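You operate a simulated robot arm through the tools that you are given. There is no shell and no other tool.

Carry out the task below with a simulated robot arm. There is one attempt and no reset: what you move stays moved.

Task
Tip out the pink mug, let the basin's dirty water go and stopper it again.
Fine: tip into the sink, mug on the counter beside the burners, stopper in only when the basin is empty, the other mug left alone. Set down upright: what you pick out.

It is judged by the outcome, as a careful person would: the job done as asked, and still so three seconds after it is handed in. It fails if anything else is knocked over, pushed out of place, dropped, spilled or broken. Lids that push on must go on centred and level and be pressed home; caps that screw on are set level and turned clockwise until they are tight.

Robot
A 6-joint arm with a two-finger parallel gripper, fixed in place. Base frame: the origin is on the floor under the middle of its stand, x ahead of it, y to its left, z up. Readings come in mm, degrees, newtons and seconds.
With the tool pointing down near the work surface it reaches from about 180 to 740 mm from the base axis. Its first joint turns from -166.0 to 166.0 degrees. Payload 3.91 kg.
The tool frame sits at the grasp point between the pads (the TCP): z along the fingers, y along the line on which they close. The tips reach 30 mm beyond it. The gripper opens to 110 mm. The fingers are 20 mm wide and 10 mm thick; the gripper's body (48 by 112 mm) begins 55 mm behind the TCP.
Orientation is that of the tool frame in the base frame, as [roll, pitch, yaw] about the fixed x, y, z axes, in that order (R = Rz(yaw) Ry(pitch) Rx(roll)). With the fingers straight down and closing along the base's y, the tool's x points along the base's -x, its y along +y and its z along -z.

Tools
- The arm moves only by the tool step_arm. Its argument "plan" is a list of rows, each a list of 6 numbers: the shift along the tool's x, y, z in mm, then the turn, a rotation vector about the tool's x, y, z in rad. In form: [[tx, ty, tz, ax, ay, az], ...]. A call has 1 to 20 rows; each row shifts and turns the commanded pose from where the row before left it, along the tool's axes as they then stand. "grip" is the gripper command, from -1 (shut) to 1 (fully open), values between in proportion, set as the call begins (left out, the last holds). A row lasts 0.2 s, in which the tool goes at most 50 mm and 8.6 degrees; a call with a longer step from one row to the next is refused whole, and so is a gripper value outside its range. A pose out of reach is approached as far as the arm can. The call stops where the force on the tool passes 40 N (or 10 N more than at its start, if that is more) or the arm is blocked; 0.2 s more then pass. Each finger travels about 45 mm/s and halts on what it meets, pressing with about 30 N; the grip force reading is that of the motor and also rises with nothing between the fingers. The clock runs only during rows and for 0.2 s after the last one: add rows that do not move to give the fingers time. The reply holds the time, the measured pose of the TCP, the force on the tool along the base axes, the opening and the grip force, in the units named above and with some noise, with the torque about the TCP (base axes, N m) and any sound that the robot's microphone picked up, and new pictures: "views" is both (left out), scene, wrist or none.
- Cameras (640 x 400 px; columns grow to the right, rows downward): "scene" is fixed at [399.6, 500, 1508.6]; the picture's right is [-0.98, -0.20, 0.00], its down [-0.13, 0.63, -0.76] and it looks along [0.15, -0.75, -0.65] (base axes); focal length 334 px, centre (320, 200). "wrist" rides on the gripper at [71, 22, -107] in the tool frame; the picture's right is [-0.29, 0.96, 0.00], its down [-0.76, -0.23, -0.61] and it looks along [-0.58, -0.18, 0.79] (tool axes); focal length 243 px, centre (320, 200). There is no depth. A picture from a camera that has moved, and an enlarged one, comes with that camera's place and axes in the base frame and with its lens.
- move_column(by): slides the trunk up (or, below 0, down) by that many mm; the arm rides with it, the base frame stays. It gives what a move gives, with no picture.
- close_up(camera, box): a new picture of the part [left, top, right, bottom] of that camera's present view, enlarged. No time passes.
- job_done(): hands the job in; it is judged then, once.

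Nothing tells you positions but the pictures and the camera data. Unless the task says otherwise, let go and move clear before handing in.

The tools are called after "Emit:" as a command line: name --pt "numbers of a row" for each row, then --argument value for the rest, lists and objects as JSON in quotes. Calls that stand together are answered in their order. step_arm: Moves the arm, as the interface text tells. Its arguments: {"type":"object","properties":{"plan":{"type":"array"},"grip":{"type":"number"},"views":{"type":"string","enum":["both","scene","wrist","none"]}},"required":["plan"]} The other tools are called the same way: move_column (by) moves the trunk up or down; close_up (camera, box) takes an enlarged picture of a part of a camera's view; job_done () hands the job in.

At the start:

```text
clock: 0.0
tcp_pos: [299.3, -374.6, 1073.3]
ee_rot: [179.9, 0.0, 180.0]
contact_force: [0.0, 0.3, 0.6]
wrist_torque: [0.01, 0.01, 0.02]
opening: 109.7
finger_force: 0.1
trunk travel left (down, up): [-525.0, 65.0]
```

scene: 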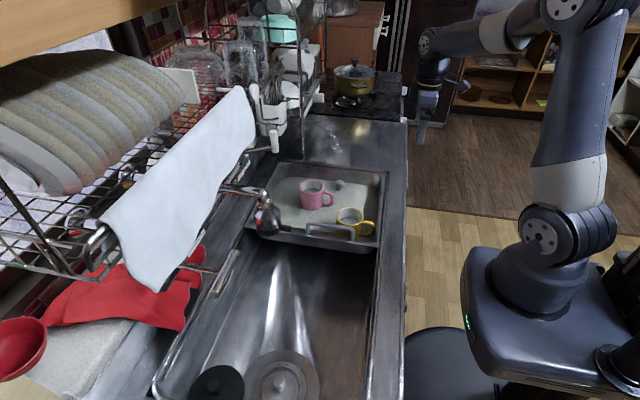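
wrist: 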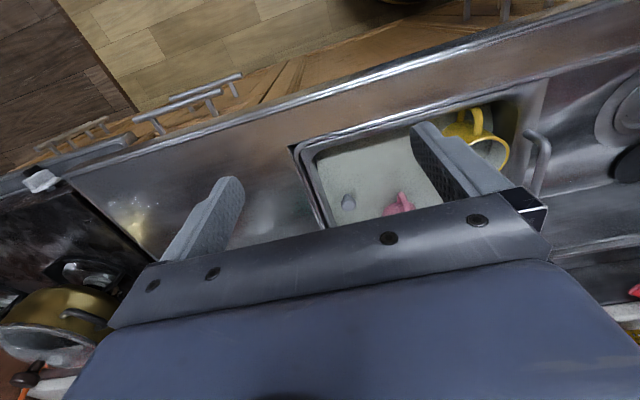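

I see a sink with a smaller basin holding dirty water, a pink mug and a yellow mug, and beyond it the counter and burners. I'll take enlarged looks before moving anything.

Emit:
close_up --camera "scene" --box '[230, 140, 420, 260]'

Emit:
close_up --camera "scene" --box '[240, 50, 430, 170]'

Emit:
close_up --camera "wrist" --box '[280, 80, 560, 240]'

Emit:
close_up --camera "scene" --box '[150, 240, 420, 400]'

```text
3.33 times, centred on (325, 200) of scene
camera zoom: at [399.6, 500.0, 1508.6], right [-0.98, -0.2, 0.0], down [-0.13, 0.63, -0.76], along [0.15, -0.75, -0.65], focal length 1114 px, centre (303, 200)
```

zoom: 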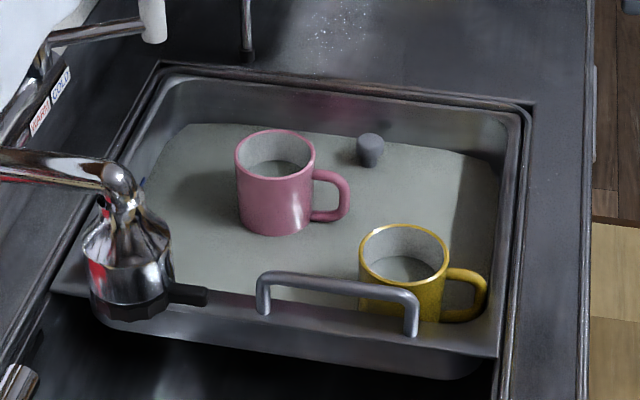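

```text
3.33 times, centred on (335, 110) of scene
camera zoom: at [399.6, 500.0, 1508.6], right [-0.98, -0.2, 0.0], down [-0.13, 0.63, -0.76], along [0.15, -0.75, -0.65], focal length 1114 px, centre (270, 500)
```

zoom: 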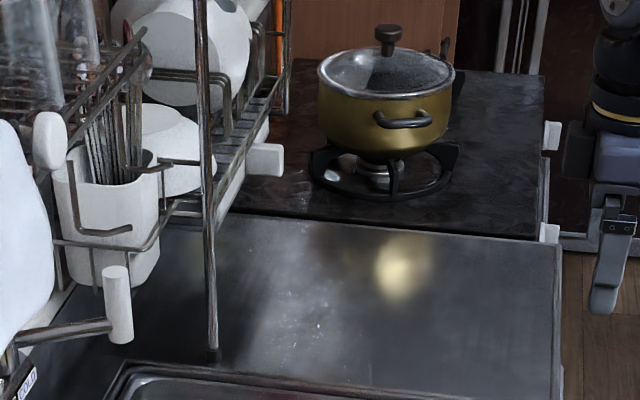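

```text
2.29 times, centred on (420, 160) of wrist
camera zoom: at [227.6, -353.8, 1181.5], right [0.29, 0.96, 0.0], down [0.76, -0.23, 0.61], along [0.58, -0.18, -0.79], focal length 555 px, centre (91, 291)
```

zoom: 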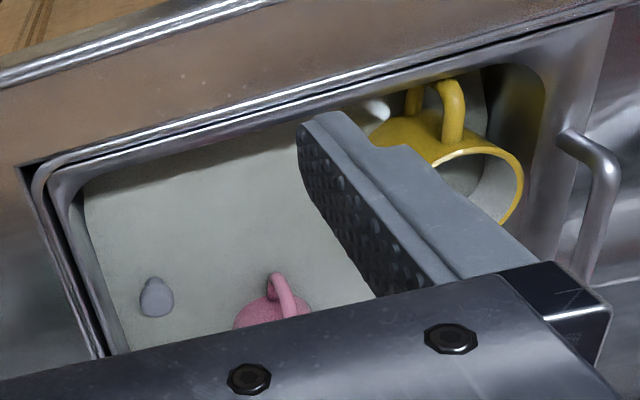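

```text
2.37 times, centred on (285, 320) of scene
camera zoom: at [399.6, 500.0, 1508.6], right [-0.98, -0.2, 0.0], down [-0.13, 0.63, -0.76], along [0.15, -0.75, -0.65], focal length 792 px, centre (403, -84)
```

zoom: 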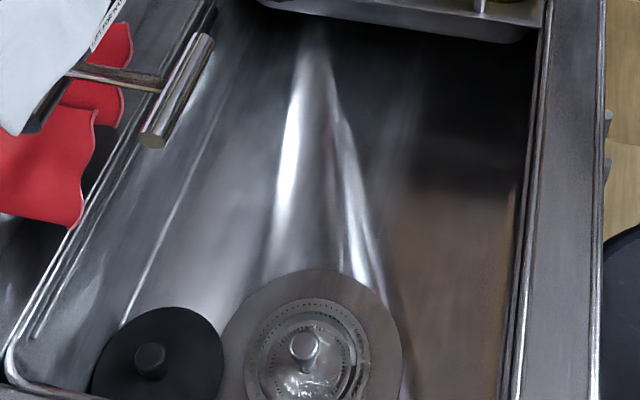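

The counter top looks to be near z = 863. I take the pink mug to be near (590, -310) with its handle toward the robot, the yellow mug near (452, -197), and the basin's stopper knob near (508, -385, 825). I'll move partway toward the mug for a better wrist view.

Emit:
step_arm --pt "-20 5 0 0 0 0" --pt "-20 5 0 0 0 0" --pt "-20 5 0 0 0 0" --pt "-20 5 0 0 0 0" --pt "-20 5 0 0 0 0" --pt "-20 5 0 0 0 0" --pt "-20 5 0 0 0 0" --pt "-10 5 0 0 0 0" --pt "0 0 0 0 0 0" --grip 1

```text
clock: 2.0
tcp_pos: [449.0, -334.5, 1075.3]
ee_rot: [179.9, -0.1, -179.9]
contact_force: [0.7, 0.3, -0.7]
wrist_torque: [-0.01, 0.04, 0.0]
opening: 110.0
finger_force: 0.1
trunk travel left (down, up): [-525.0, 65.0]
camera wrist: at [377.3, -313.7, 1181.6], right [0.29, 0.96, 0.0], down [0.76, -0.23, 0.61], along [0.58, -0.18, -0.79], focal length 243 px, centre (320, 200)
```

scene: 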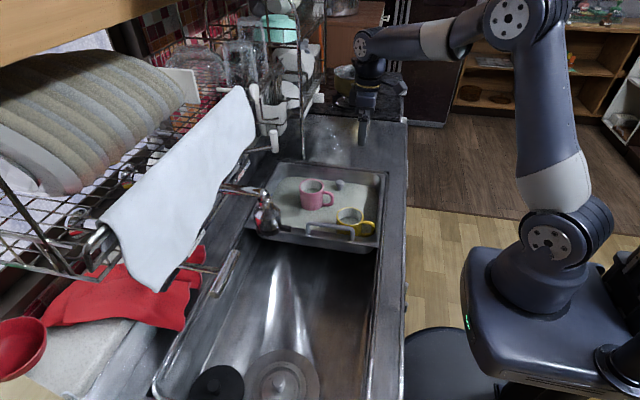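
wrist: 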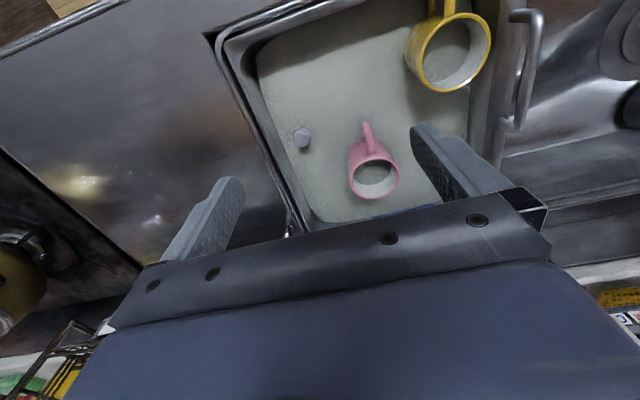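

The wrist camera now shows both mugs, the stopper and the counter. I'll enlarge both views to measure positions.

Emit:
close_up --camera "wrist" --box '[260, 80, 480, 220]'

Emit:
close_up --camera "wrist" --box '[200, 0, 560, 230]'

Emit:
close_up --camera "scene" --box '[270, 160, 390, 235]'

Emit:
close_up --camera "scene" --box '[200, 90, 360, 250]'

```text
2.86 times, centred on (370, 150) of wrist
camera zoom: at [377.3, -313.7, 1181.6], right [0.29, 0.96, 0.0], down [0.76, -0.23, 0.61], along [0.58, -0.18, -0.79], focal length 693 px, centre (177, 343)
```

zoom: 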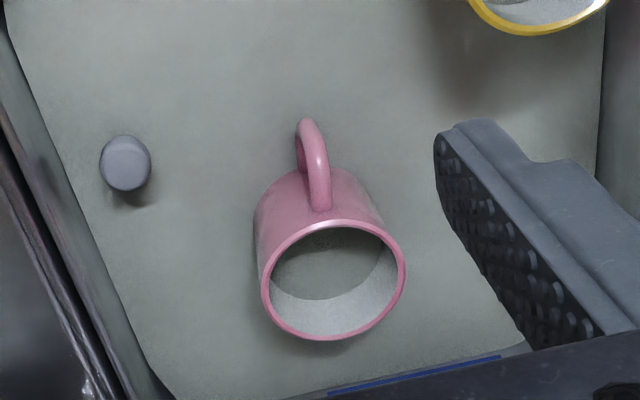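

```text
1.74 times, centred on (380, 115) of wrist
camera zoom: at [377.3, -313.7, 1181.6], right [0.29, 0.96, 0.0], down [0.76, -0.23, 0.61], along [0.58, -0.18, -0.79], focal length 422 px, centre (216, 348)
```

zoom: 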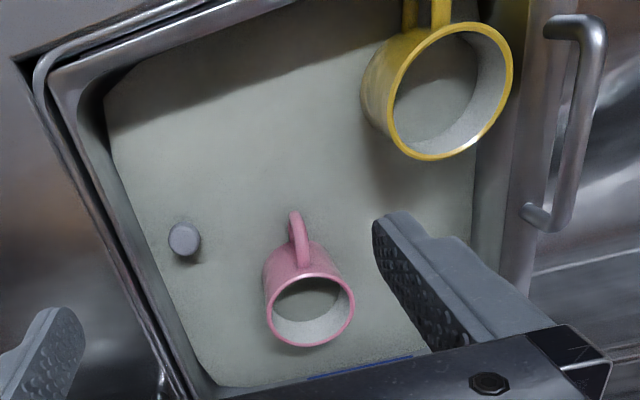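

```text
5.33 times, centred on (330, 198) of scene
camera zoom: at [399.6, 500.0, 1508.6], right [-0.98, -0.2, 0.0], down [-0.13, 0.63, -0.76], along [0.15, -0.75, -0.65], focal length 1782 px, centre (267, 213)
```

zoom: 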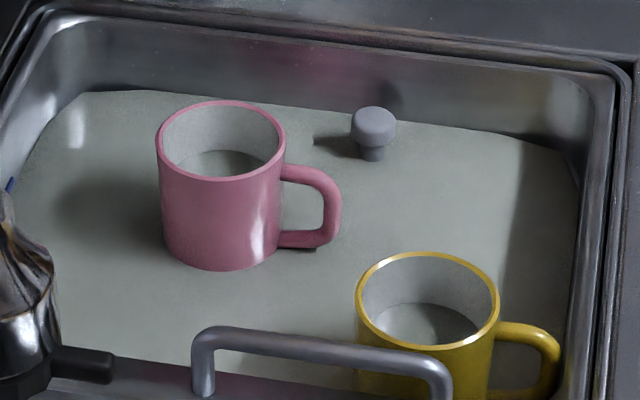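

```text
2.50 times, centred on (280, 170) of scene
camera zoom: at [399.6, 500.0, 1508.6], right [-0.98, -0.2, 0.0], down [-0.13, 0.63, -0.76], along [0.15, -0.75, -0.65], focal length 835 px, centre (420, 275)
```

zoom: 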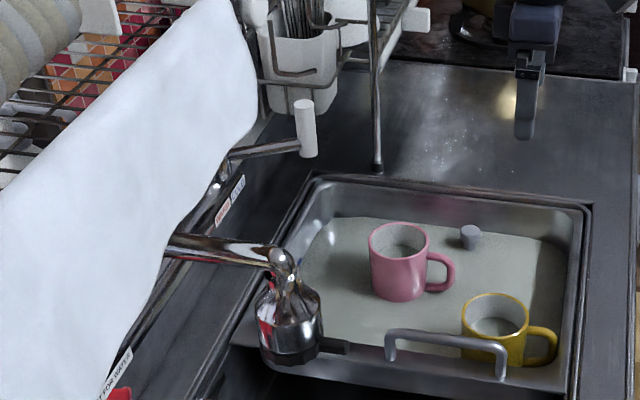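

I now place the pink mug's rim near (586, -293, 874) with about a 76 mm diameter, the stopper knob top near (508, -384, 833), and the yellow mug near (451, -183). I'll come in over the pink mug, keeping an eye on the rack and faucet.

Emit:
step_arm --pt "-15 4 8 0 0 0" --pt "-15 4 8 0 0 0" --pt "-15 4 8 0 0 0" --pt "-15 4 8 0 0 0" --pt "-15 4 8 0 0 0" --pt "-15 4 8 0 0 0" --pt "-15 4 8 0 0 0" --pt "-10 4 8 0 0 0" --pt "0 0 0 0 0 0"

```text
clock: 4.0
tcp_pos: [565.0, -302.5, 1010.4]
ee_rot: [180.0, -0.1, 179.9]
contact_force: [-1.2, 0.9, -0.5]
wrist_torque: [0.01, -0.03, 0.01]
opening: 110.1
finger_force: 0.1
trunk travel left (down, up): [-525.0, 65.0]
camera wrist: at [493.6, -281.7, 1117.9], right [0.29, 0.96, 0.0], down [0.76, -0.23, 0.61], along [0.58, -0.18, -0.79], focal length 243 px, centre (320, 200)
```

scene: 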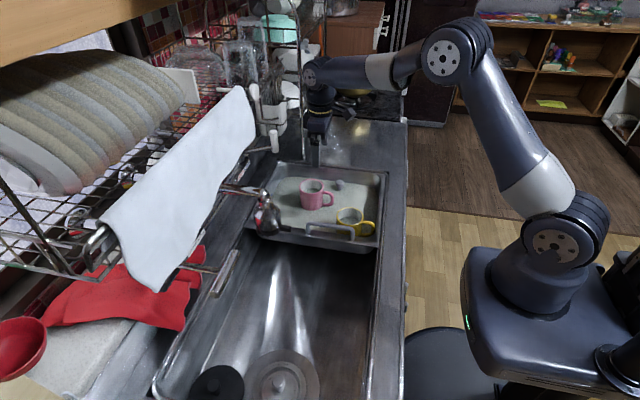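
wrist: 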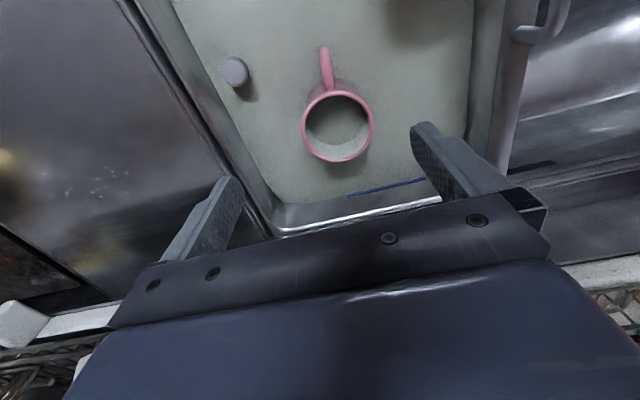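

The mug is centred at about (586, -292). I'll align over it and descend until the fingertips are just above the rim, then check.

Emit:
step_arm --pt "-10 5 10 0 0 0" --pt "-11 5.5 15 0 0 0" --pt "0 0 20 0 0 0" --pt "0 0 20 0 0 0" --pt "0 0 15 0 0 0" --pt "0 0 10 0 0 0" --pt "0 0 0 0 0 0"

```text
clock: 5.6
tcp_pos: [584.1, -292.8, 920.6]
ee_rot: [180.0, 0.1, -180.0]
contact_force: [-0.2, 0.0, -0.4]
wrist_torque: [-0.01, 0.01, 0.01]
opening: 110.1
finger_force: 0.1
trunk travel left (down, up): [-525.0, 65.0]
camera wrist: at [512.9, -272.2, 1027.2], right [0.29, 0.96, 0.0], down [0.76, -0.23, 0.61], along [0.58, -0.18, -0.79], focal length 243 px, centre (320, 200)
```

scene: 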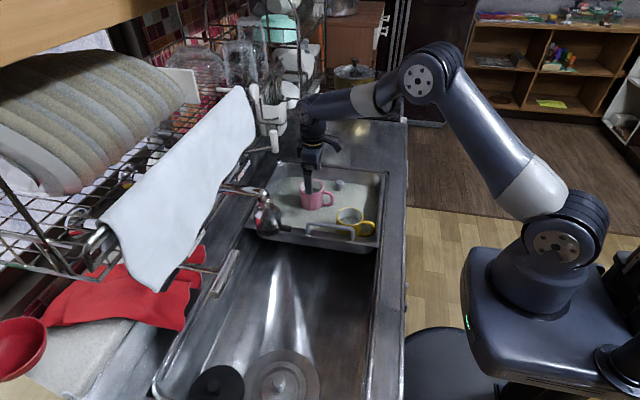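
wrist: 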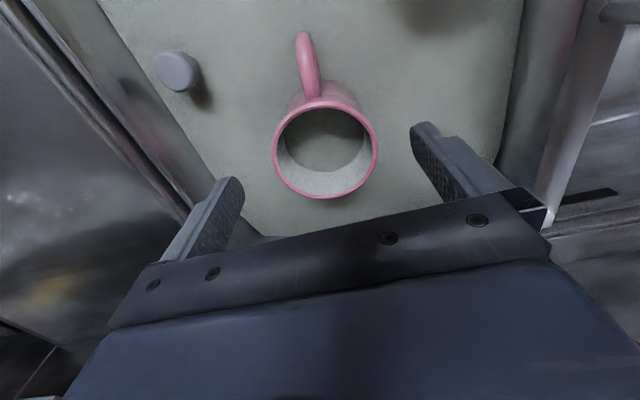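

The fingers straddle the mug and the handle is clear of them. I'll go down to grasp height.

Emit:
step_arm --pt "0 1 15 0 0 0" --pt "0 0 15 0 0 0" --pt "0 0 15 0 0 0" --pt "0 0 15 0 0 0" --pt "0 0 12 0 0 0" --pt "0 0 8 0 0 0" --pt "0 0 0 0 0 0"

```text
clock: 7.2
tcp_pos: [585.0, -291.6, 841.9]
ee_rot: [-179.9, 0.1, 179.9]
contact_force: [-0.3, 0.9, 0.5]
wrist_torque: [-0.02, 0.04, 0.01]
opening: 109.9
finger_force: 0.0
trunk travel left (down, up): [-525.0, 65.0]
camera wrist: at [513.5, -270.8, 947.9], right [0.29, 0.96, 0.0], down [0.76, -0.23, 0.61], along [0.58, -0.18, -0.79], focal length 243 px, centre (320, 200)
```

scene: 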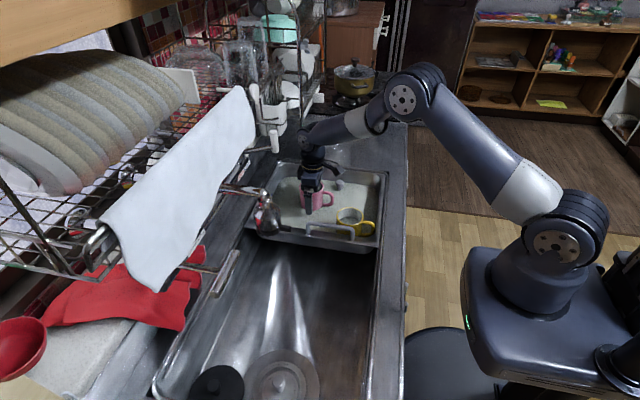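
wrist: 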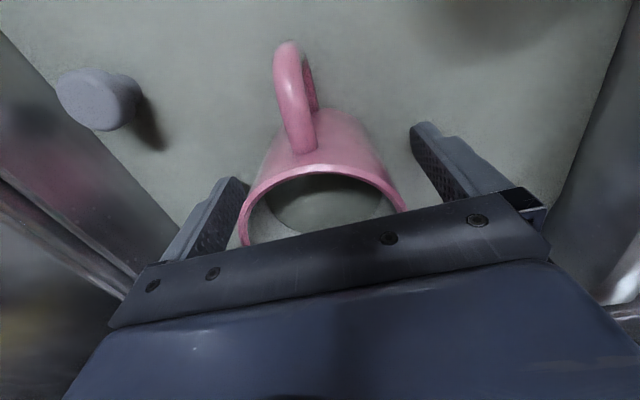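

The fingers are around the mug body, so I'll close the grip.

Emit:
step_arm --pt "0 0 0 0 0 0" --pt "0 0 0 0 0 0" --pt "0 0 0 0 0 0" --pt "0 0 0 0 0 0" --pt "0 0 0 0 0 0" --pt "0 0 0 0 0 0" --grip -1

```text
clock: 8.6
tcp_pos: [585.1, -292.2, 840.2]
ee_rot: [180.0, 0.0, -180.0]
contact_force: [-1.2, -0.2, 0.0]
wrist_torque: [-0.15, 0.0, -0.02]
opening: 65.9
finger_force: 29.6
trunk travel left (down, up): [-525.0, 65.0]
camera wrist: at [513.4, -270.8, 948.1], right [0.29, 0.96, 0.0], down [0.76, -0.23, 0.61], along [0.58, -0.18, -0.79], focal length 243 px, centre (320, 200)
```

scene: 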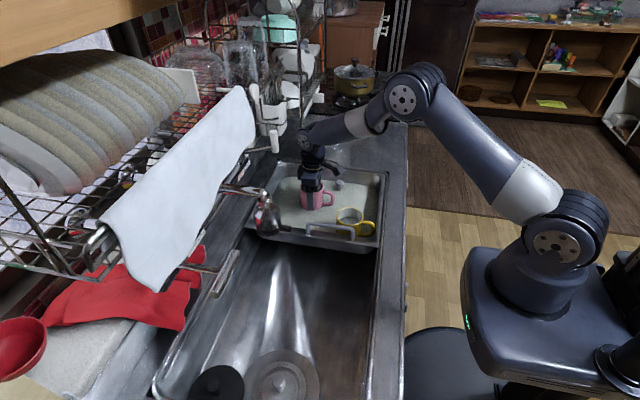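
wrist: 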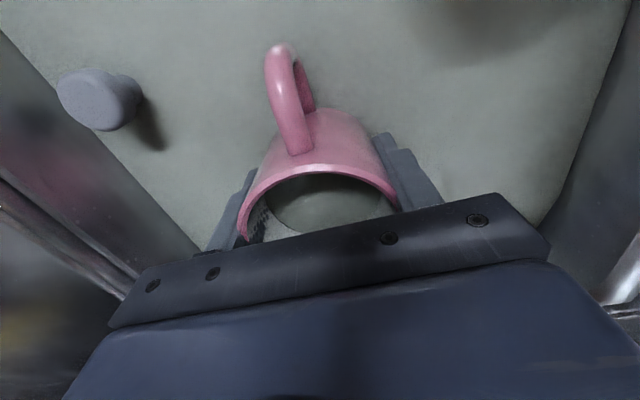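

The grip is holding at 66 mm with 30 N. I'll lift slowly, straight up.

Emit:
step_arm --pt "0 0 -3 0 0 0" --pt "0 0 -5 0 0 0" --pt "0 0 -8 0 0 0" --pt "0 0 -10 0 0 0" --pt "0 0 -10 0 0 0" --pt "0 0 -10 0 0 0" --pt "0 0 -10 0 0 0" --pt "0 0 -10 0 0 0" --pt "0 0 -10 0 0 0" --pt "0 0 -10 0 0 0" --pt "0 0 -10 0 0 0" --pt "0 0 -10 0 0 0" --pt "0 0 -10 0 0 0" --pt "0 0 -10 0 0 0" --pt "0 0 -10 0 0 0" --pt "0 0 -8 0 0 0" --pt "0 0 -5 0 0 0" --pt "0 0 -3 0 0 0" --pt "0 0 0 0 0 0"

```text
clock: 12.6
tcp_pos: [585.0, -291.4, 992.2]
ee_rot: [179.9, 0.0, 180.0]
contact_force: [0.2, 0.3, -3.8]
wrist_torque: [0.02, -0.03, 0.0]
opening: 65.7
finger_force: 29.7
trunk travel left (down, up): [-525.0, 65.0]
camera wrist: at [513.9, -270.8, 1099.2], right [0.29, 0.96, 0.0], down [0.76, -0.23, 0.61], along [0.58, -0.18, -0.79], focal length 243 px, centre (320, 200)
```

scene: 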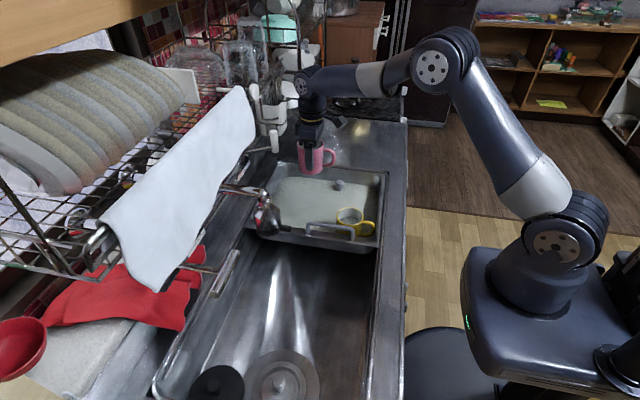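
wrist: 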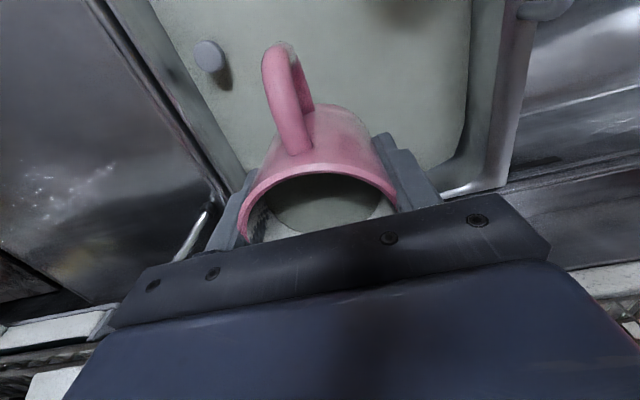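

The mug is up and level, with about 3.8 N on the tool. I'll take a closer look at the mug's full height and the faucet's position before carrying it across.

Emit:
close_up --camera "scene" --box '[230, 90, 390, 250]'

Emit:
close_up --camera "scene" --box '[280, 100, 360, 200]'

```text
2.50 times, centred on (310, 170) of scene
camera zoom: at [399.6, 500.0, 1508.6], right [-0.98, -0.2, 0.0], down [-0.13, 0.63, -0.76], along [0.15, -0.75, -0.65], focal length 835 px, centre (345, 275)
```

zoom: 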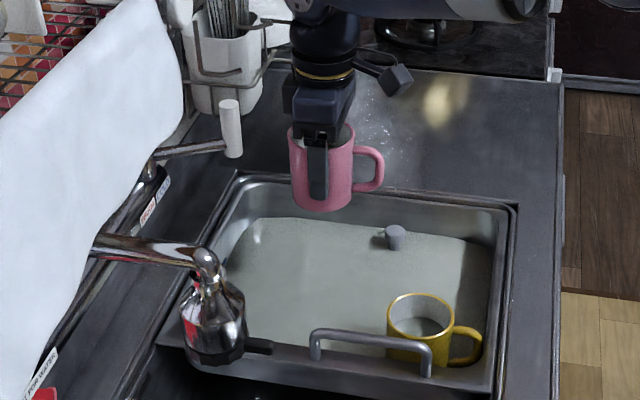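

```text
4.00 times, centred on (320, 150) of scene
camera zoom: at [399.6, 500.0, 1508.6], right [-0.98, -0.2, 0.0], down [-0.13, 0.63, -0.76], along [0.15, -0.75, -0.65], focal length 1336 px, centre (320, 400)
```

zoom: 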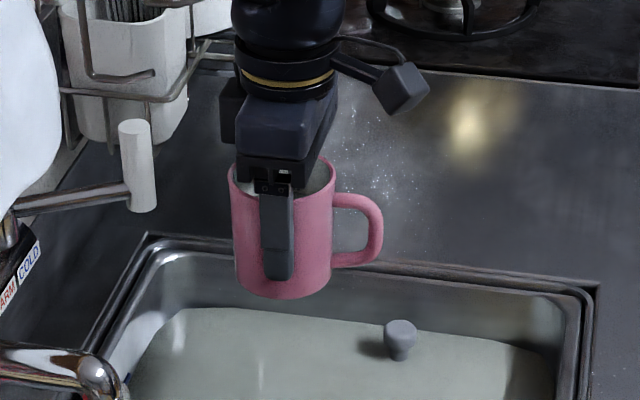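

The mug is about 82 mm tall, so the basin floor should be near z = 789, and the faucet head is around x > 600. Before choosing how to tilt, I'll look at the arm's wrist layout.

Emit:
close_up --camera "scene" --box '[280, 20, 480, 180]'

Emit:
close_up --camera "scene" --box '[400, 20, 640, 400]'

```text
2.50 times, centred on (380, 100) of scene
camera zoom: at [399.6, 500.0, 1508.6], right [-0.98, -0.2, 0.0], down [-0.13, 0.63, -0.76], along [0.15, -0.75, -0.65], focal length 835 px, centre (170, 450)
```

zoom: 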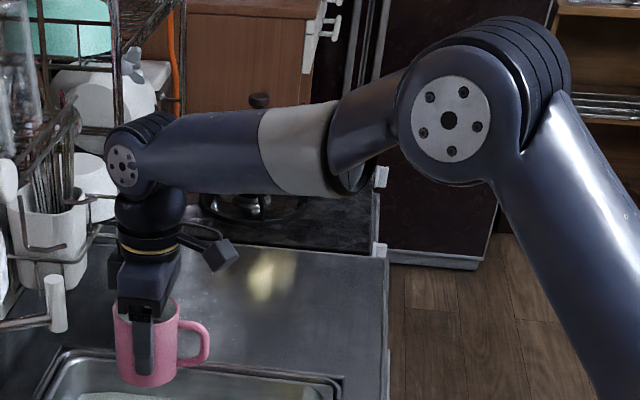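

```text
1.05 times, centred on (520, 210) of scene (not enlarged: the box is as wide or as high as the picture)
camera zoom: at [399.6, 500.0, 1508.6], right [-0.98, -0.2, 0.0], down [-0.13, 0.63, -0.76], along [0.15, -0.75, -0.65], focal length 352 px, centre (110, 190)
```

zoom: 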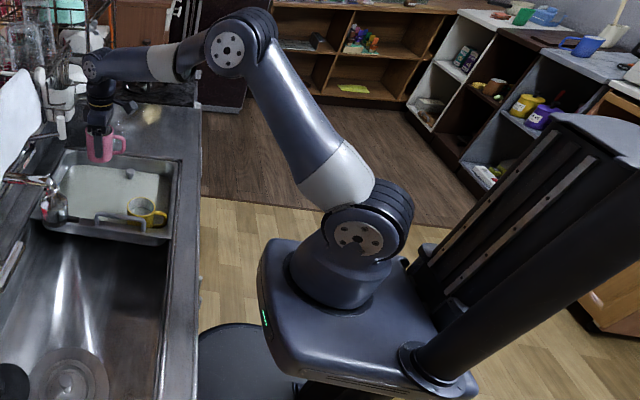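

The arm has a roll–bend–roll wrist, so tilting sideways should be smooth. I'll carry the mug gently toward the robot and up to clear the faucet, then across over the main sink.

Emit:
step_arm --pt "2.64 0 -1.06 0 0 0" --pt "5.28 0 -2.11 0 0 0" --pt "7.92 0 -3.17 0 0 0" --pt "10.56 0 -4.22 0 0 0" --pt "10.56 0 -4.22 0 0 0" --pt "10.56 0 -4.22 0 0 0" --pt "10.56 0 -4.22 0 0 0" --pt "10.56 0 -4.22 0 0 0" --pt "10.56 0 -4.22 0 0 0" --pt "7.92 0 -3.17 0 0 0" --pt "5.28 0 -2.11 0 0 0" --pt "2.64 0 -1.06 0 0 0" --pt "0 0 0 0 0 0" --views "scene"

Emit:
step_arm --pt "0 2.5 0 0 0 0" --pt "0 5 0 0 0 0" --pt "0 7.5 0 0 0 0" --pt "0 10 0 0 0 0" --pt "0 10 0 0 0 0" --pt "0 10 0 0 0 0" --pt "0 10 0 0 0 0" --pt "0 10 0 0 0 0" --pt "0 10 0 0 0 0" --pt "0 10 0 0 0 0" --pt "0 10 0 0 0 0" --pt "0 10 0 0 0 0" --pt "0 10 0 0 0 0" --pt "0 10 0 0 0 0" --pt "0 10 0 0 0 0" --pt "0 10 0 0 0 0" --pt "0 10 0 0 0 0" --pt "0 7.5 0 0 0 0" --pt "0 5 0 0 0 0" --pt "0 2.5 0 0 0 0"

```text
clock: 15.4
tcp_pos: [490.0, -291.3, 1029.2]
ee_rot: [-179.9, 0.0, -180.0]
contact_force: [0.7, -0.3, -3.3]
wrist_torque: [0.03, 0.0, 0.01]
opening: 65.8
finger_force: 29.6
trunk travel left (down, up): [-525.0, 65.0]
```

scene: 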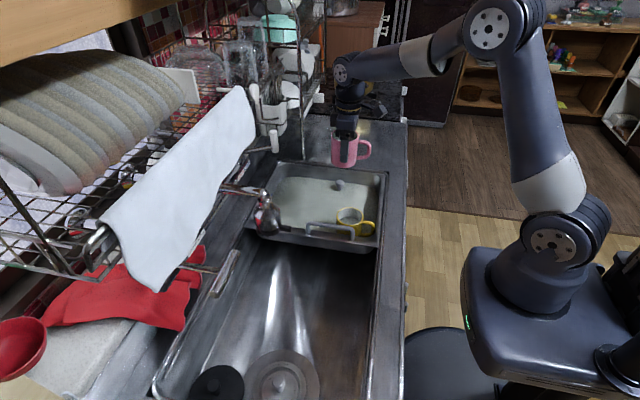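

```text
clock: 19.6
tcp_pos: [491.3, -120.6, 1029.6]
ee_rot: [-179.9, 0.0, -179.9]
contact_force: [0.5, -0.4, -2.6]
wrist_torque: [-0.02, 0.01, -0.02]
opening: 65.3
finger_force: 30.1
trunk travel left (down, up): [-525.0, 65.0]
camera wrist: at [419.4, -99.7, 1136.8], right [0.29, 0.96, 0.0], down [0.76, -0.23, 0.61], along [0.58, -0.18, -0.79], focal length 243 px, centre (320, 200)
```

scene: 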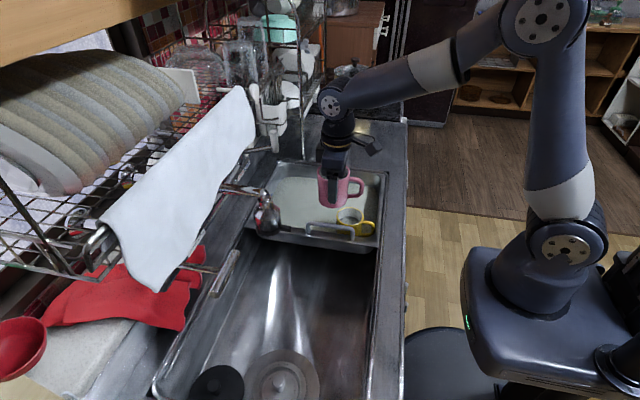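
wrist: 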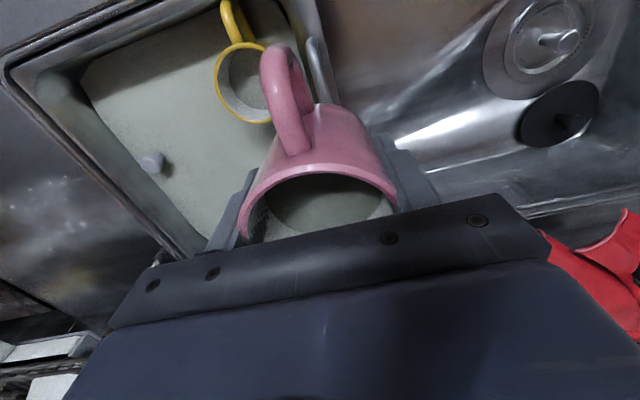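

The mug is level and well clear. I'll continue across to y ≈ 60, over the main sink.

Emit:
step_arm --pt "0 3 0 0 0 0" --pt "0 6 0 0 0 0" --pt "0 9 0 0 0 0" --pt "0 11 0 0 0 0" --pt "0 11 0 0 0 0" --pt "0 11 0 0 0 0" --pt "0 11 0 0 0 0" --pt "0 11 0 0 0 0" --pt "0 11 0 0 0 0" --pt "0 11 0 0 0 0" --pt "0 11 0 0 0 0" --pt "0 11 0 0 0 0" --pt "0 11 0 0 0 0" --pt "0 11 0 0 0 0" --pt "0 11 0 0 0 0" --pt "0 11 0 0 0 0" --pt "0 9 0 0 0 0" --pt "0 6 0 0 0 0" --pt "0 3 0 0 0 0" --pt "0 0 0 0 0 0"

```text
clock: 23.8
tcp_pos: [490.6, 57.3, 1029.0]
ee_rot: [-180.0, 0.0, 180.0]
contact_force: [-0.6, 0.2, -3.8]
wrist_torque: [0.01, 0.0, 0.04]
opening: 65.4
finger_force: 29.3
trunk travel left (down, up): [-525.0, 65.0]
camera wrist: at [418.7, 78.5, 1136.9], right [0.29, 0.96, 0.0], down [0.76, -0.23, 0.61], along [0.58, -0.18, -0.79], focal length 243 px, centre (320, 200)
```

scene: 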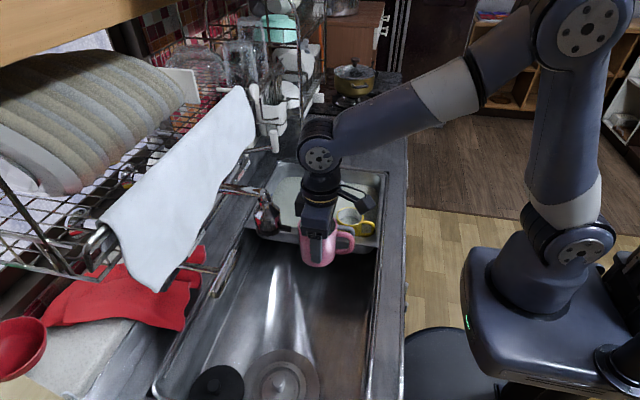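
wrist: 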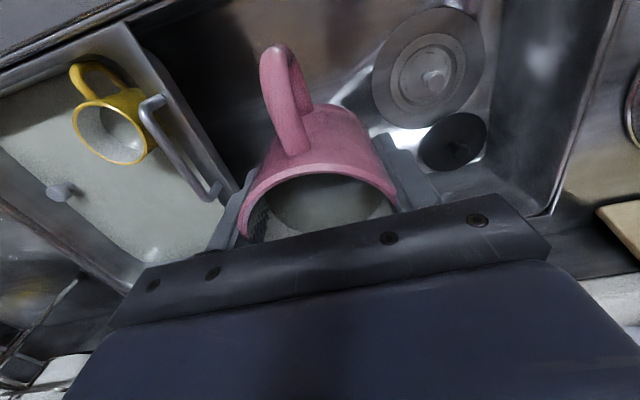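

I'm over the main sink now. I'll yaw the gripper 90° so the mug's pouring lip is between the fingers and the camera ends on top.

Emit:
step_arm --pt "0 0 0 0 0 -0.04" --pt "0 0 0 0 0 -0.08" --pt "0 0 0 0 0 -0.0855" --pt "0 0 0 0 0 -0.0855" --pt "0 0 0 0 0 -0.0855" --pt "0 0 0 0 0 -0.0855" --pt "0 0 0 0 0 -0.0855" --pt "0 0 0 0 0 -0.0855" --pt "0 0 0 0 0 -0.0855" --pt "0 0 0 0 0 -0.0855" --pt "0 0 0 0 0 -0.0855" --pt "0 0 0 0 0 -0.0855" --pt "0 0 0 0 0 -0.0855" --pt "0 0 0 0 0 -0.0855" --pt "0 0 0 0 0 -0.0855" --pt "0 0 0 0 0 -0.0855" --pt "0 0 0 0 0 -0.0855" --pt "0 0 0 0 0 -0.0855" --pt "0 0 0 0 0 -0.08" --pt "0 0 0 0 0 -0.003"

```text
clock: 28.0
tcp_pos: [490.0, 57.0, 1030.9]
ee_rot: [-180.0, 0.1, -89.9]
contact_force: [0.7, -0.6, -4.5]
wrist_torque: [0.03, -0.05, -0.02]
opening: 65.4
finger_force: 30.1
trunk travel left (down, up): [-525.0, 65.0]
camera wrist: at [468.3, -13.8, 1137.3], right [-0.96, 0.29, 0.0], down [0.23, 0.76, 0.61], along [0.18, 0.58, -0.79], focal length 243 px, centre (320, 200)
```

scene: 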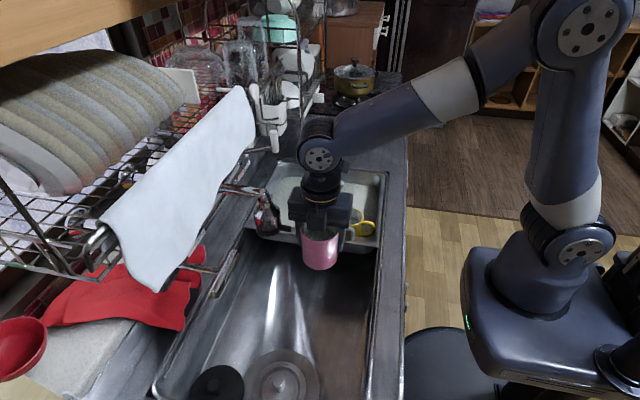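
wrist: 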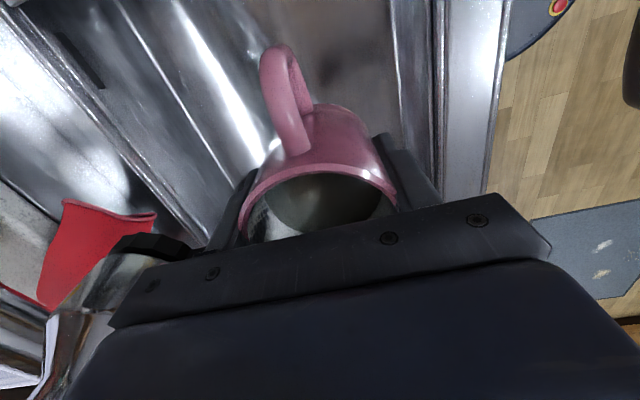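

The faucet head shows at the left of the wrist view. I'll check how near it is before tilting.

Emit:
close_up --camera "wrist" --box '[0, 180, 260, 400]'

Emit:
close_up --camera "scene" --box '[200, 130, 400, 290]'

```text
1.82 times, centred on (130, 290) of wrist
camera zoom: at [468.3, -13.8, 1137.3], right [-0.96, 0.29, 0.0], down [0.23, 0.76, 0.61], along [0.18, 0.58, -0.79], focal length 441 px, centre (666, 36)
```

zoom: 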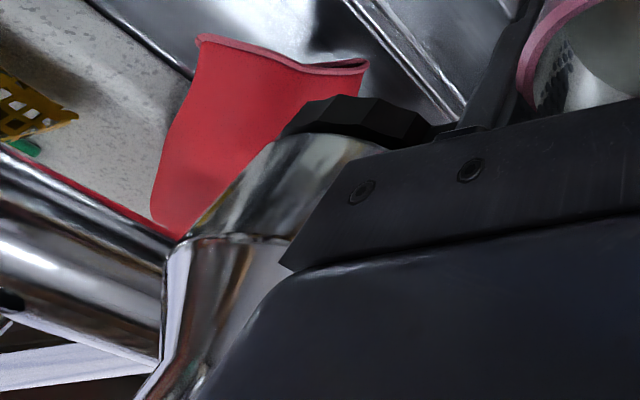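

```text
2.50 times, centred on (300, 210) of scene
camera zoom: at [399.6, 500.0, 1508.6], right [-0.98, -0.2, 0.0], down [-0.13, 0.63, -0.76], along [0.15, -0.75, -0.65], focal length 835 px, centre (370, 175)
```

zoom: 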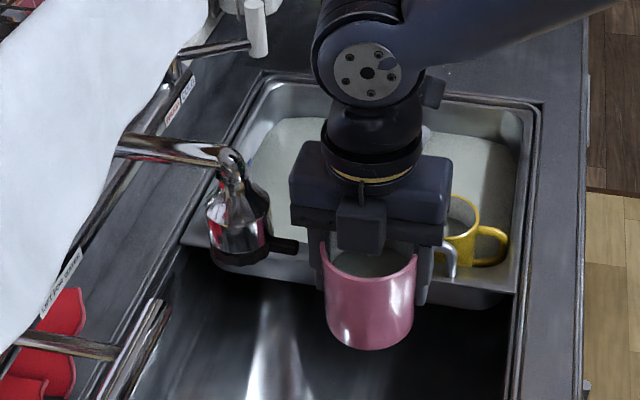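

The faucet head is closer and higher than I thought, around (594, 62, 1035 and up). I'll shift the mug toward the robot and up a little, which still keeps it over the sink, before tilting.

Emit:
step_arm --pt "0 2 -0.5 0 0 0" --pt "0 4 -1.5 0 0 0" --pt "0 6 -2 0 0 0" --pt "0 8 -3 0 0 0" --pt "0 8 -3 0 0 0" --pt "0 8 -3 0 0 0" --pt "0 8 -3 0 0 0" --pt "0 6 -2 0 0 0" --pt "0 4 -1.5 0 0 0" --pt "0 2 -0.5 0 0 0" --pt "0 0 0 0 0 0"

```text
clock: 30.4
tcp_pos: [434.5, 57.1, 1050.1]
ee_rot: [-180.0, -0.1, -90.0]
contact_force: [0.6, -0.1, -3.9]
wrist_torque: [-0.02, -0.02, 0.04]
opening: 65.3
finger_force: 30.3
trunk travel left (down, up): [-525.0, 65.0]
camera wrist: at [412.7, -14.1, 1156.9], right [-0.96, 0.29, 0.0], down [0.23, 0.76, 0.61], along [0.18, 0.58, -0.79], focal length 243 px, centre (320, 200)
```

scene: 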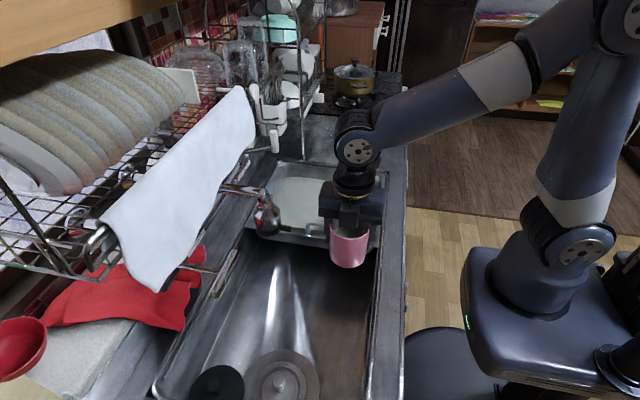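
wrist: 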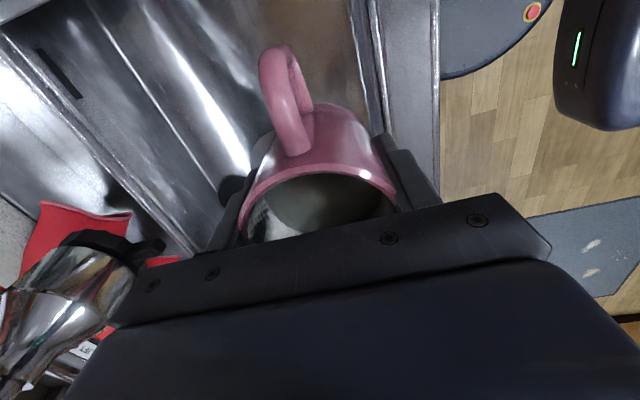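

The faucet is now well clear. I'll begin tilting, with the wrist swinging to +y and the mug mouth toward +y, and check that the arm follows.

Emit:
step_arm --pt "0 0 0 0 0.04 0" --pt "0 0 0 0 0.06 0" --pt "0 0 0 0 0.06 0" --pt "0 0 0 0 0.06 0" --pt "0 0 0 0 0.06 0" --pt "0 0 0 0 0.06 0" --pt "0 0 0 0 0 0"

```text
clock: 32.0
tcp_pos: [433.6, 57.6, 1050.7]
ee_rot: [-180.0, -19.6, -90.0]
contact_force: [0.7, -0.1, -4.0]
wrist_torque: [0.02, 0.01, -0.02]
opening: 65.3
finger_force: 29.7
trunk travel left (down, up): [-525.0, 65.0]
camera wrist: at [412.2, 26.0, 1174.8], right [-0.96, 0.27, -0.1], down [0.23, 0.92, 0.32], along [0.18, 0.28, -0.94], focal length 243 px, centre (320, 200)
```

scene: 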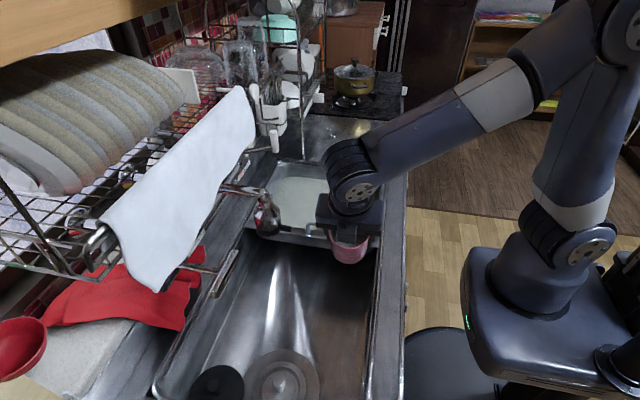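
wrist: 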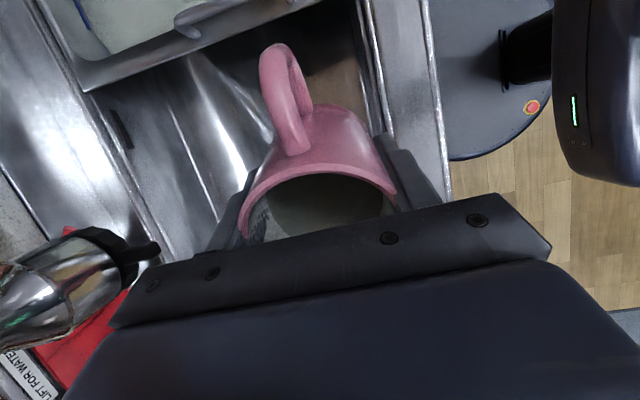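

It tracks well, with the mug at about 20°. I'll continue the tilt steadily so it pours into the sink.

Emit:
step_arm --pt "0 0 0 0 0.05 0" --pt "0 0 0 0 0.05 0" --pt "0 0 0 0 0.05 0" --pt "0 0 0 0 0.05 0" --pt "0 0 0 0 0.05 0" --pt "0 0 0 0 0.05 0" --pt "0 0 0 0 0.05 0" --pt "0 0 0 0 0.05 0" --pt "0 0 0 0 0.05 0" --pt "0 0 0 0 0.05 0" --pt "0 0 0 0 0.05 0" --pt "0 0 0 0 0.05 0" --pt "0 0 0 0 0.05 0" --pt "0 0 0 0 0.05 0" --pt "0 0 0 0 0 0"

```text
clock: 35.2
tcp_pos: [433.3, 57.6, 1050.3]
ee_rot: [-179.9, -59.6, -90.0]
contact_force: [0.3, 0.1, -3.6]
wrist_torque: [0.05, -0.03, 0.01]
opening: 65.2
finger_force: 30.1
trunk travel left (down, up): [-525.0, 65.0]
camera wrist: at [412.7, 113.5, 1165.7], right [-0.96, 0.15, -0.25], down [0.23, 0.91, -0.35], along [0.18, -0.39, -0.9], focal length 243 px, centre (320, 200)
```

scene: 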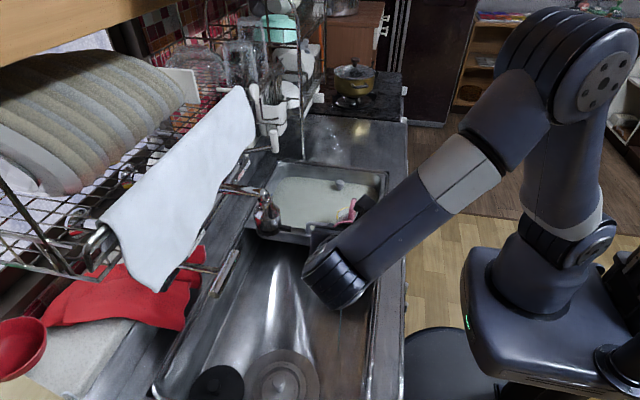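
wrist: 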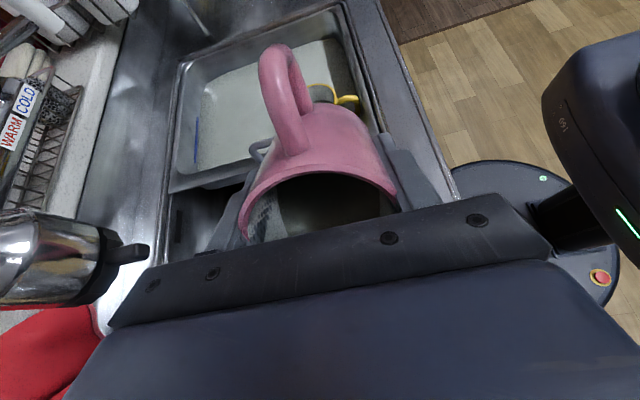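

The tilt is at 60°. I'll continue on past horizontal so it empties fully.

Emit:
step_arm --pt "0 0 0 0 0.05 0" --pt "0 0 0 0 0.05 0" --pt "0 0 0 0 0.05 0" --pt "0 0 0 0 0.05 0" --pt "0 0 0 0 0.05 0" --pt "0 0 0 0 0.05 0" --pt "0 0 0 0 0.05 0" --pt "0 0 0 0 0.05 0" --pt "0 0 0 0 0.05 0" --pt "0 0 0 0 0.05 0" --pt "0 0 0 0 0 0" --pt "0 0 0 0 0 0"

```text
clock: 37.8
tcp_pos: [433.4, 57.8, 1049.9]
ee_rot: [180.0, -88.0, -90.0]
contact_force: [-0.6, 0.1, -2.1]
wrist_torque: [0.07, -0.06, 0.01]
opening: 65.1
finger_force: 30.2
trunk travel left (down, up): [-525.0, 65.0]
camera wrist: at [411.9, 161.9, 1125.1], right [-0.96, 0.01, -0.29], down [0.23, 0.63, -0.74], along [0.18, -0.77, -0.61], focal length 243 px, centre (320, 200)
```

scene: 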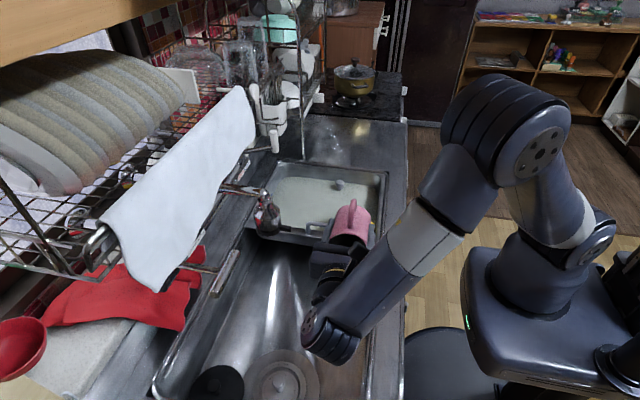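
wrist: 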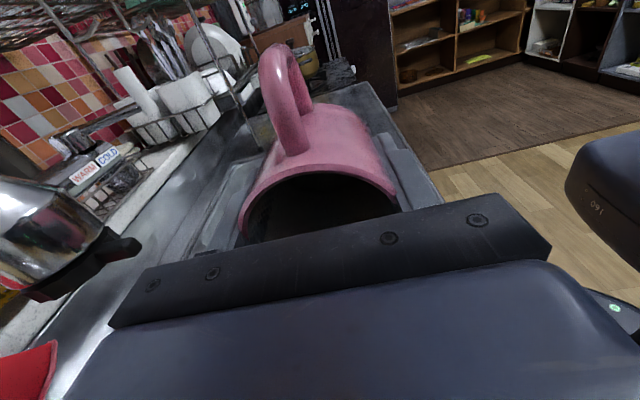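

The force has dropped to about 2.1 N, so the water is leaving. I'll tilt a little past horizontal and hold to let it drain.

Emit:
step_arm --pt "0 0 0 0 0.05 0" --pt "0 0 0 0 0.05 0" --pt "0 0 0 0 0.05 0" --pt "0 0 0 0 0.05 0" --pt "0 0 0 0 0.05 0" --pt "0 0 0 0 0.05 0" --pt "0 0 0 0 0.05 0" --pt "0 0 0 0 0.05 0" --pt "0 0 0 0 0 0" --pt "0 0 0 0 0 0" --pt "0 0 0 0 0 0" --pt "0 0 0 0 0 0" --pt "0 0 0 0 0 0" --pt "0 0 0 0 0 0" --pt "0 0 0 0 0 0"

```text
clock: 41.0
tcp_pos: [423.7, -9.1, 1018.3]
ee_rot: [1.0, -73.5, 89.9]
contact_force: [0.6, -0.7, -1.6]
wrist_torque: [0.06, 0.01, 0.02]
opening: 65.2
finger_force: 30.4
out of reach, approached as far as the arm can: row 4, 5, 6, 7, 8
trunk travel left (down, up): [-525.0, 65.0]
camera wrist: at [398.9, 113.7, 1056.3], right [-0.96, -0.1, -0.27], down [0.22, 0.37, -0.9], along [0.19, -0.92, -0.33], focal length 243 px, centre (320, 200)
```

scene: 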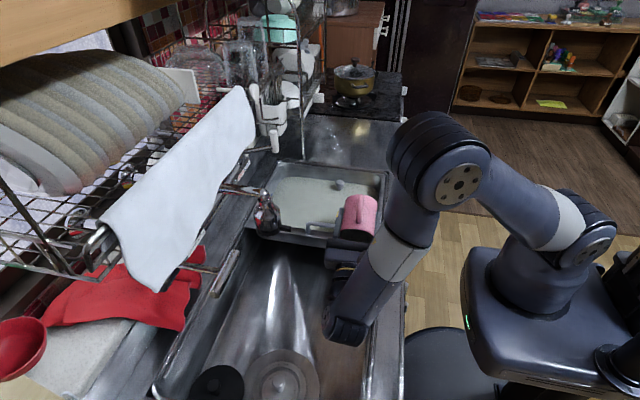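
wrist: 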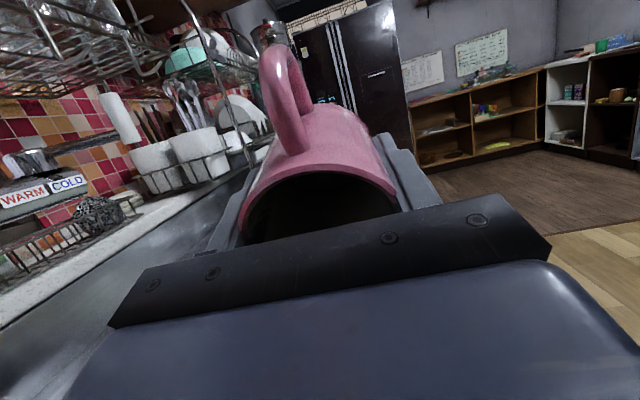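

The mug is tilted about 106° over the main sink and the force is down to 1.6 N, so it should be empty. I'll start rotating back along the same path.

Emit:
step_arm --pt "0 0 0 0 -0.05 0" --pt "0 0 0 0 -0.05 0" --pt "0 0 0 0 -0.05 0" --pt "0 0 0 0 -0.05 0" --pt "0 0 0 0 -0.05 0" --pt "0 0 0 0 -0.05 0" --pt "0 0 0 0 -0.05 0" --pt "0 0 0 0 -0.05 0" --pt "0 0 0 0 0 0"

```text
clock: 43.0
tcp_pos: [422.9, -7.3, 1018.8]
ee_rot: [178.3, -84.4, -87.9]
contact_force: [-0.4, -0.2, -2.5]
wrist_torque: [0.03, 0.0, -0.03]
opening: 65.4
finger_force: 30.1
trunk travel left (down, up): [-525.0, 65.0]
camera wrist: at [399.4, 91.2, 1099.9], right [-0.96, 0.02, -0.29], down [0.22, 0.68, -0.7], along [0.18, -0.73, -0.66], focal length 243 px, centre (320, 200)
```

scene: 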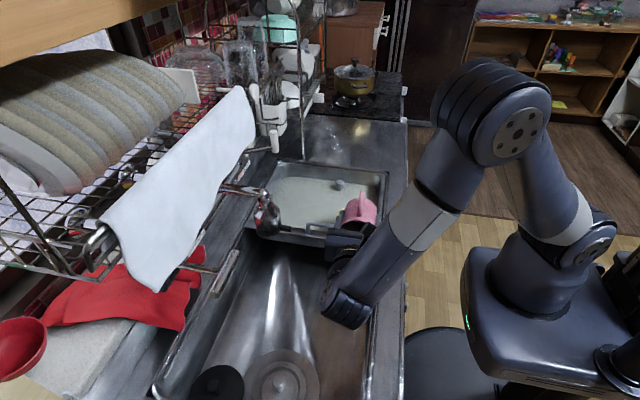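
wrist: 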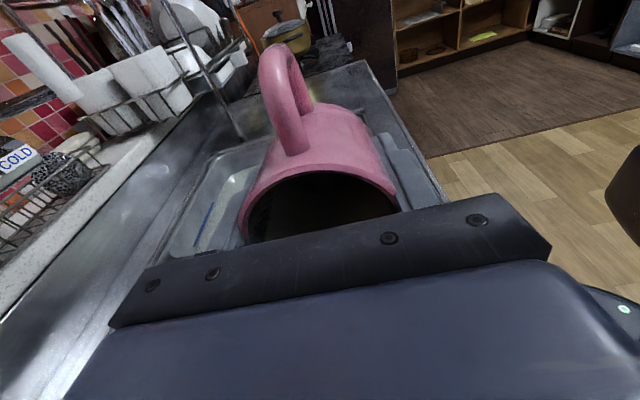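

Now I'll bring the mug back upright.

Emit:
step_arm --pt "0 0 0 0 -0.08 0" --pt "0 0 0 0 -0.08 0" --pt "0 0 0 0 -0.08 0" --pt "0 0 0 0 -0.08 0" --pt "0 0 0 0 -0.08 0" --pt "0 0 0 0 -0.08 0" --pt "0 0 0 0 -0.08 0" --pt "0 0 0 0 -0.08 0" --pt "0 0 0 0 -0.08 0" --pt "0 0 0 0 -0.08 0" --pt "0 0 0 0 -0.08 0" --pt "0 0 0 0 -0.08 0" --pt "0 0 0 0 -0.08 0" --pt "0 0 0 0 -0.08 0" --pt "0 0 0 0 -0.08 0" --pt "0 0 0 0 -0.08 0" --pt "0 0 0 0 -0.08 0" --pt "0 0 0 0 -0.08 0" --pt "0 0 0 0 -0.033 0" --pt "0 0 0 0 0 0"

```text
clock: 47.2
tcp_pos: [422.3, -7.8, 1017.9]
ee_rot: [179.9, -0.1, -89.4]
contact_force: [0.3, 0.2, -1.8]
wrist_torque: [0.0, -0.02, 0.02]
opening: 65.1
finger_force: 30.1
trunk travel left (down, up): [-525.0, 65.0]
camera wrist: at [401.3, -79.6, 1125.8], right [-0.96, 0.28, 0.0], down [0.22, 0.76, 0.61], along [0.17, 0.58, -0.8], focal length 243 px, centre (320, 200)
```

scene: 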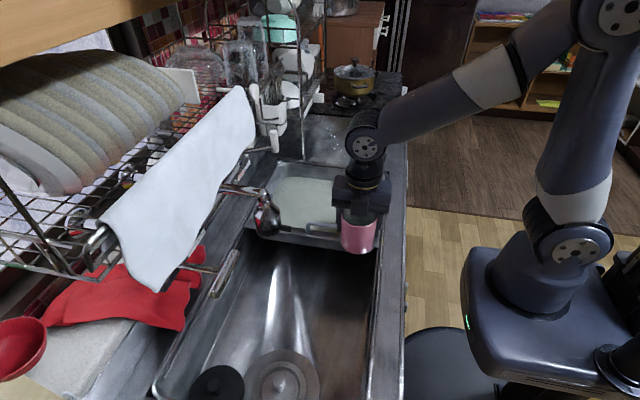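
wrist: 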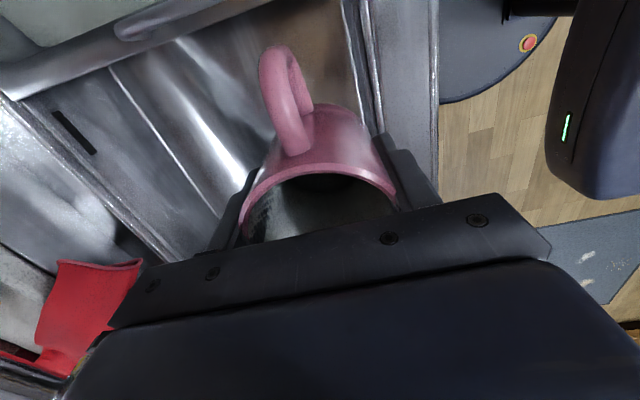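

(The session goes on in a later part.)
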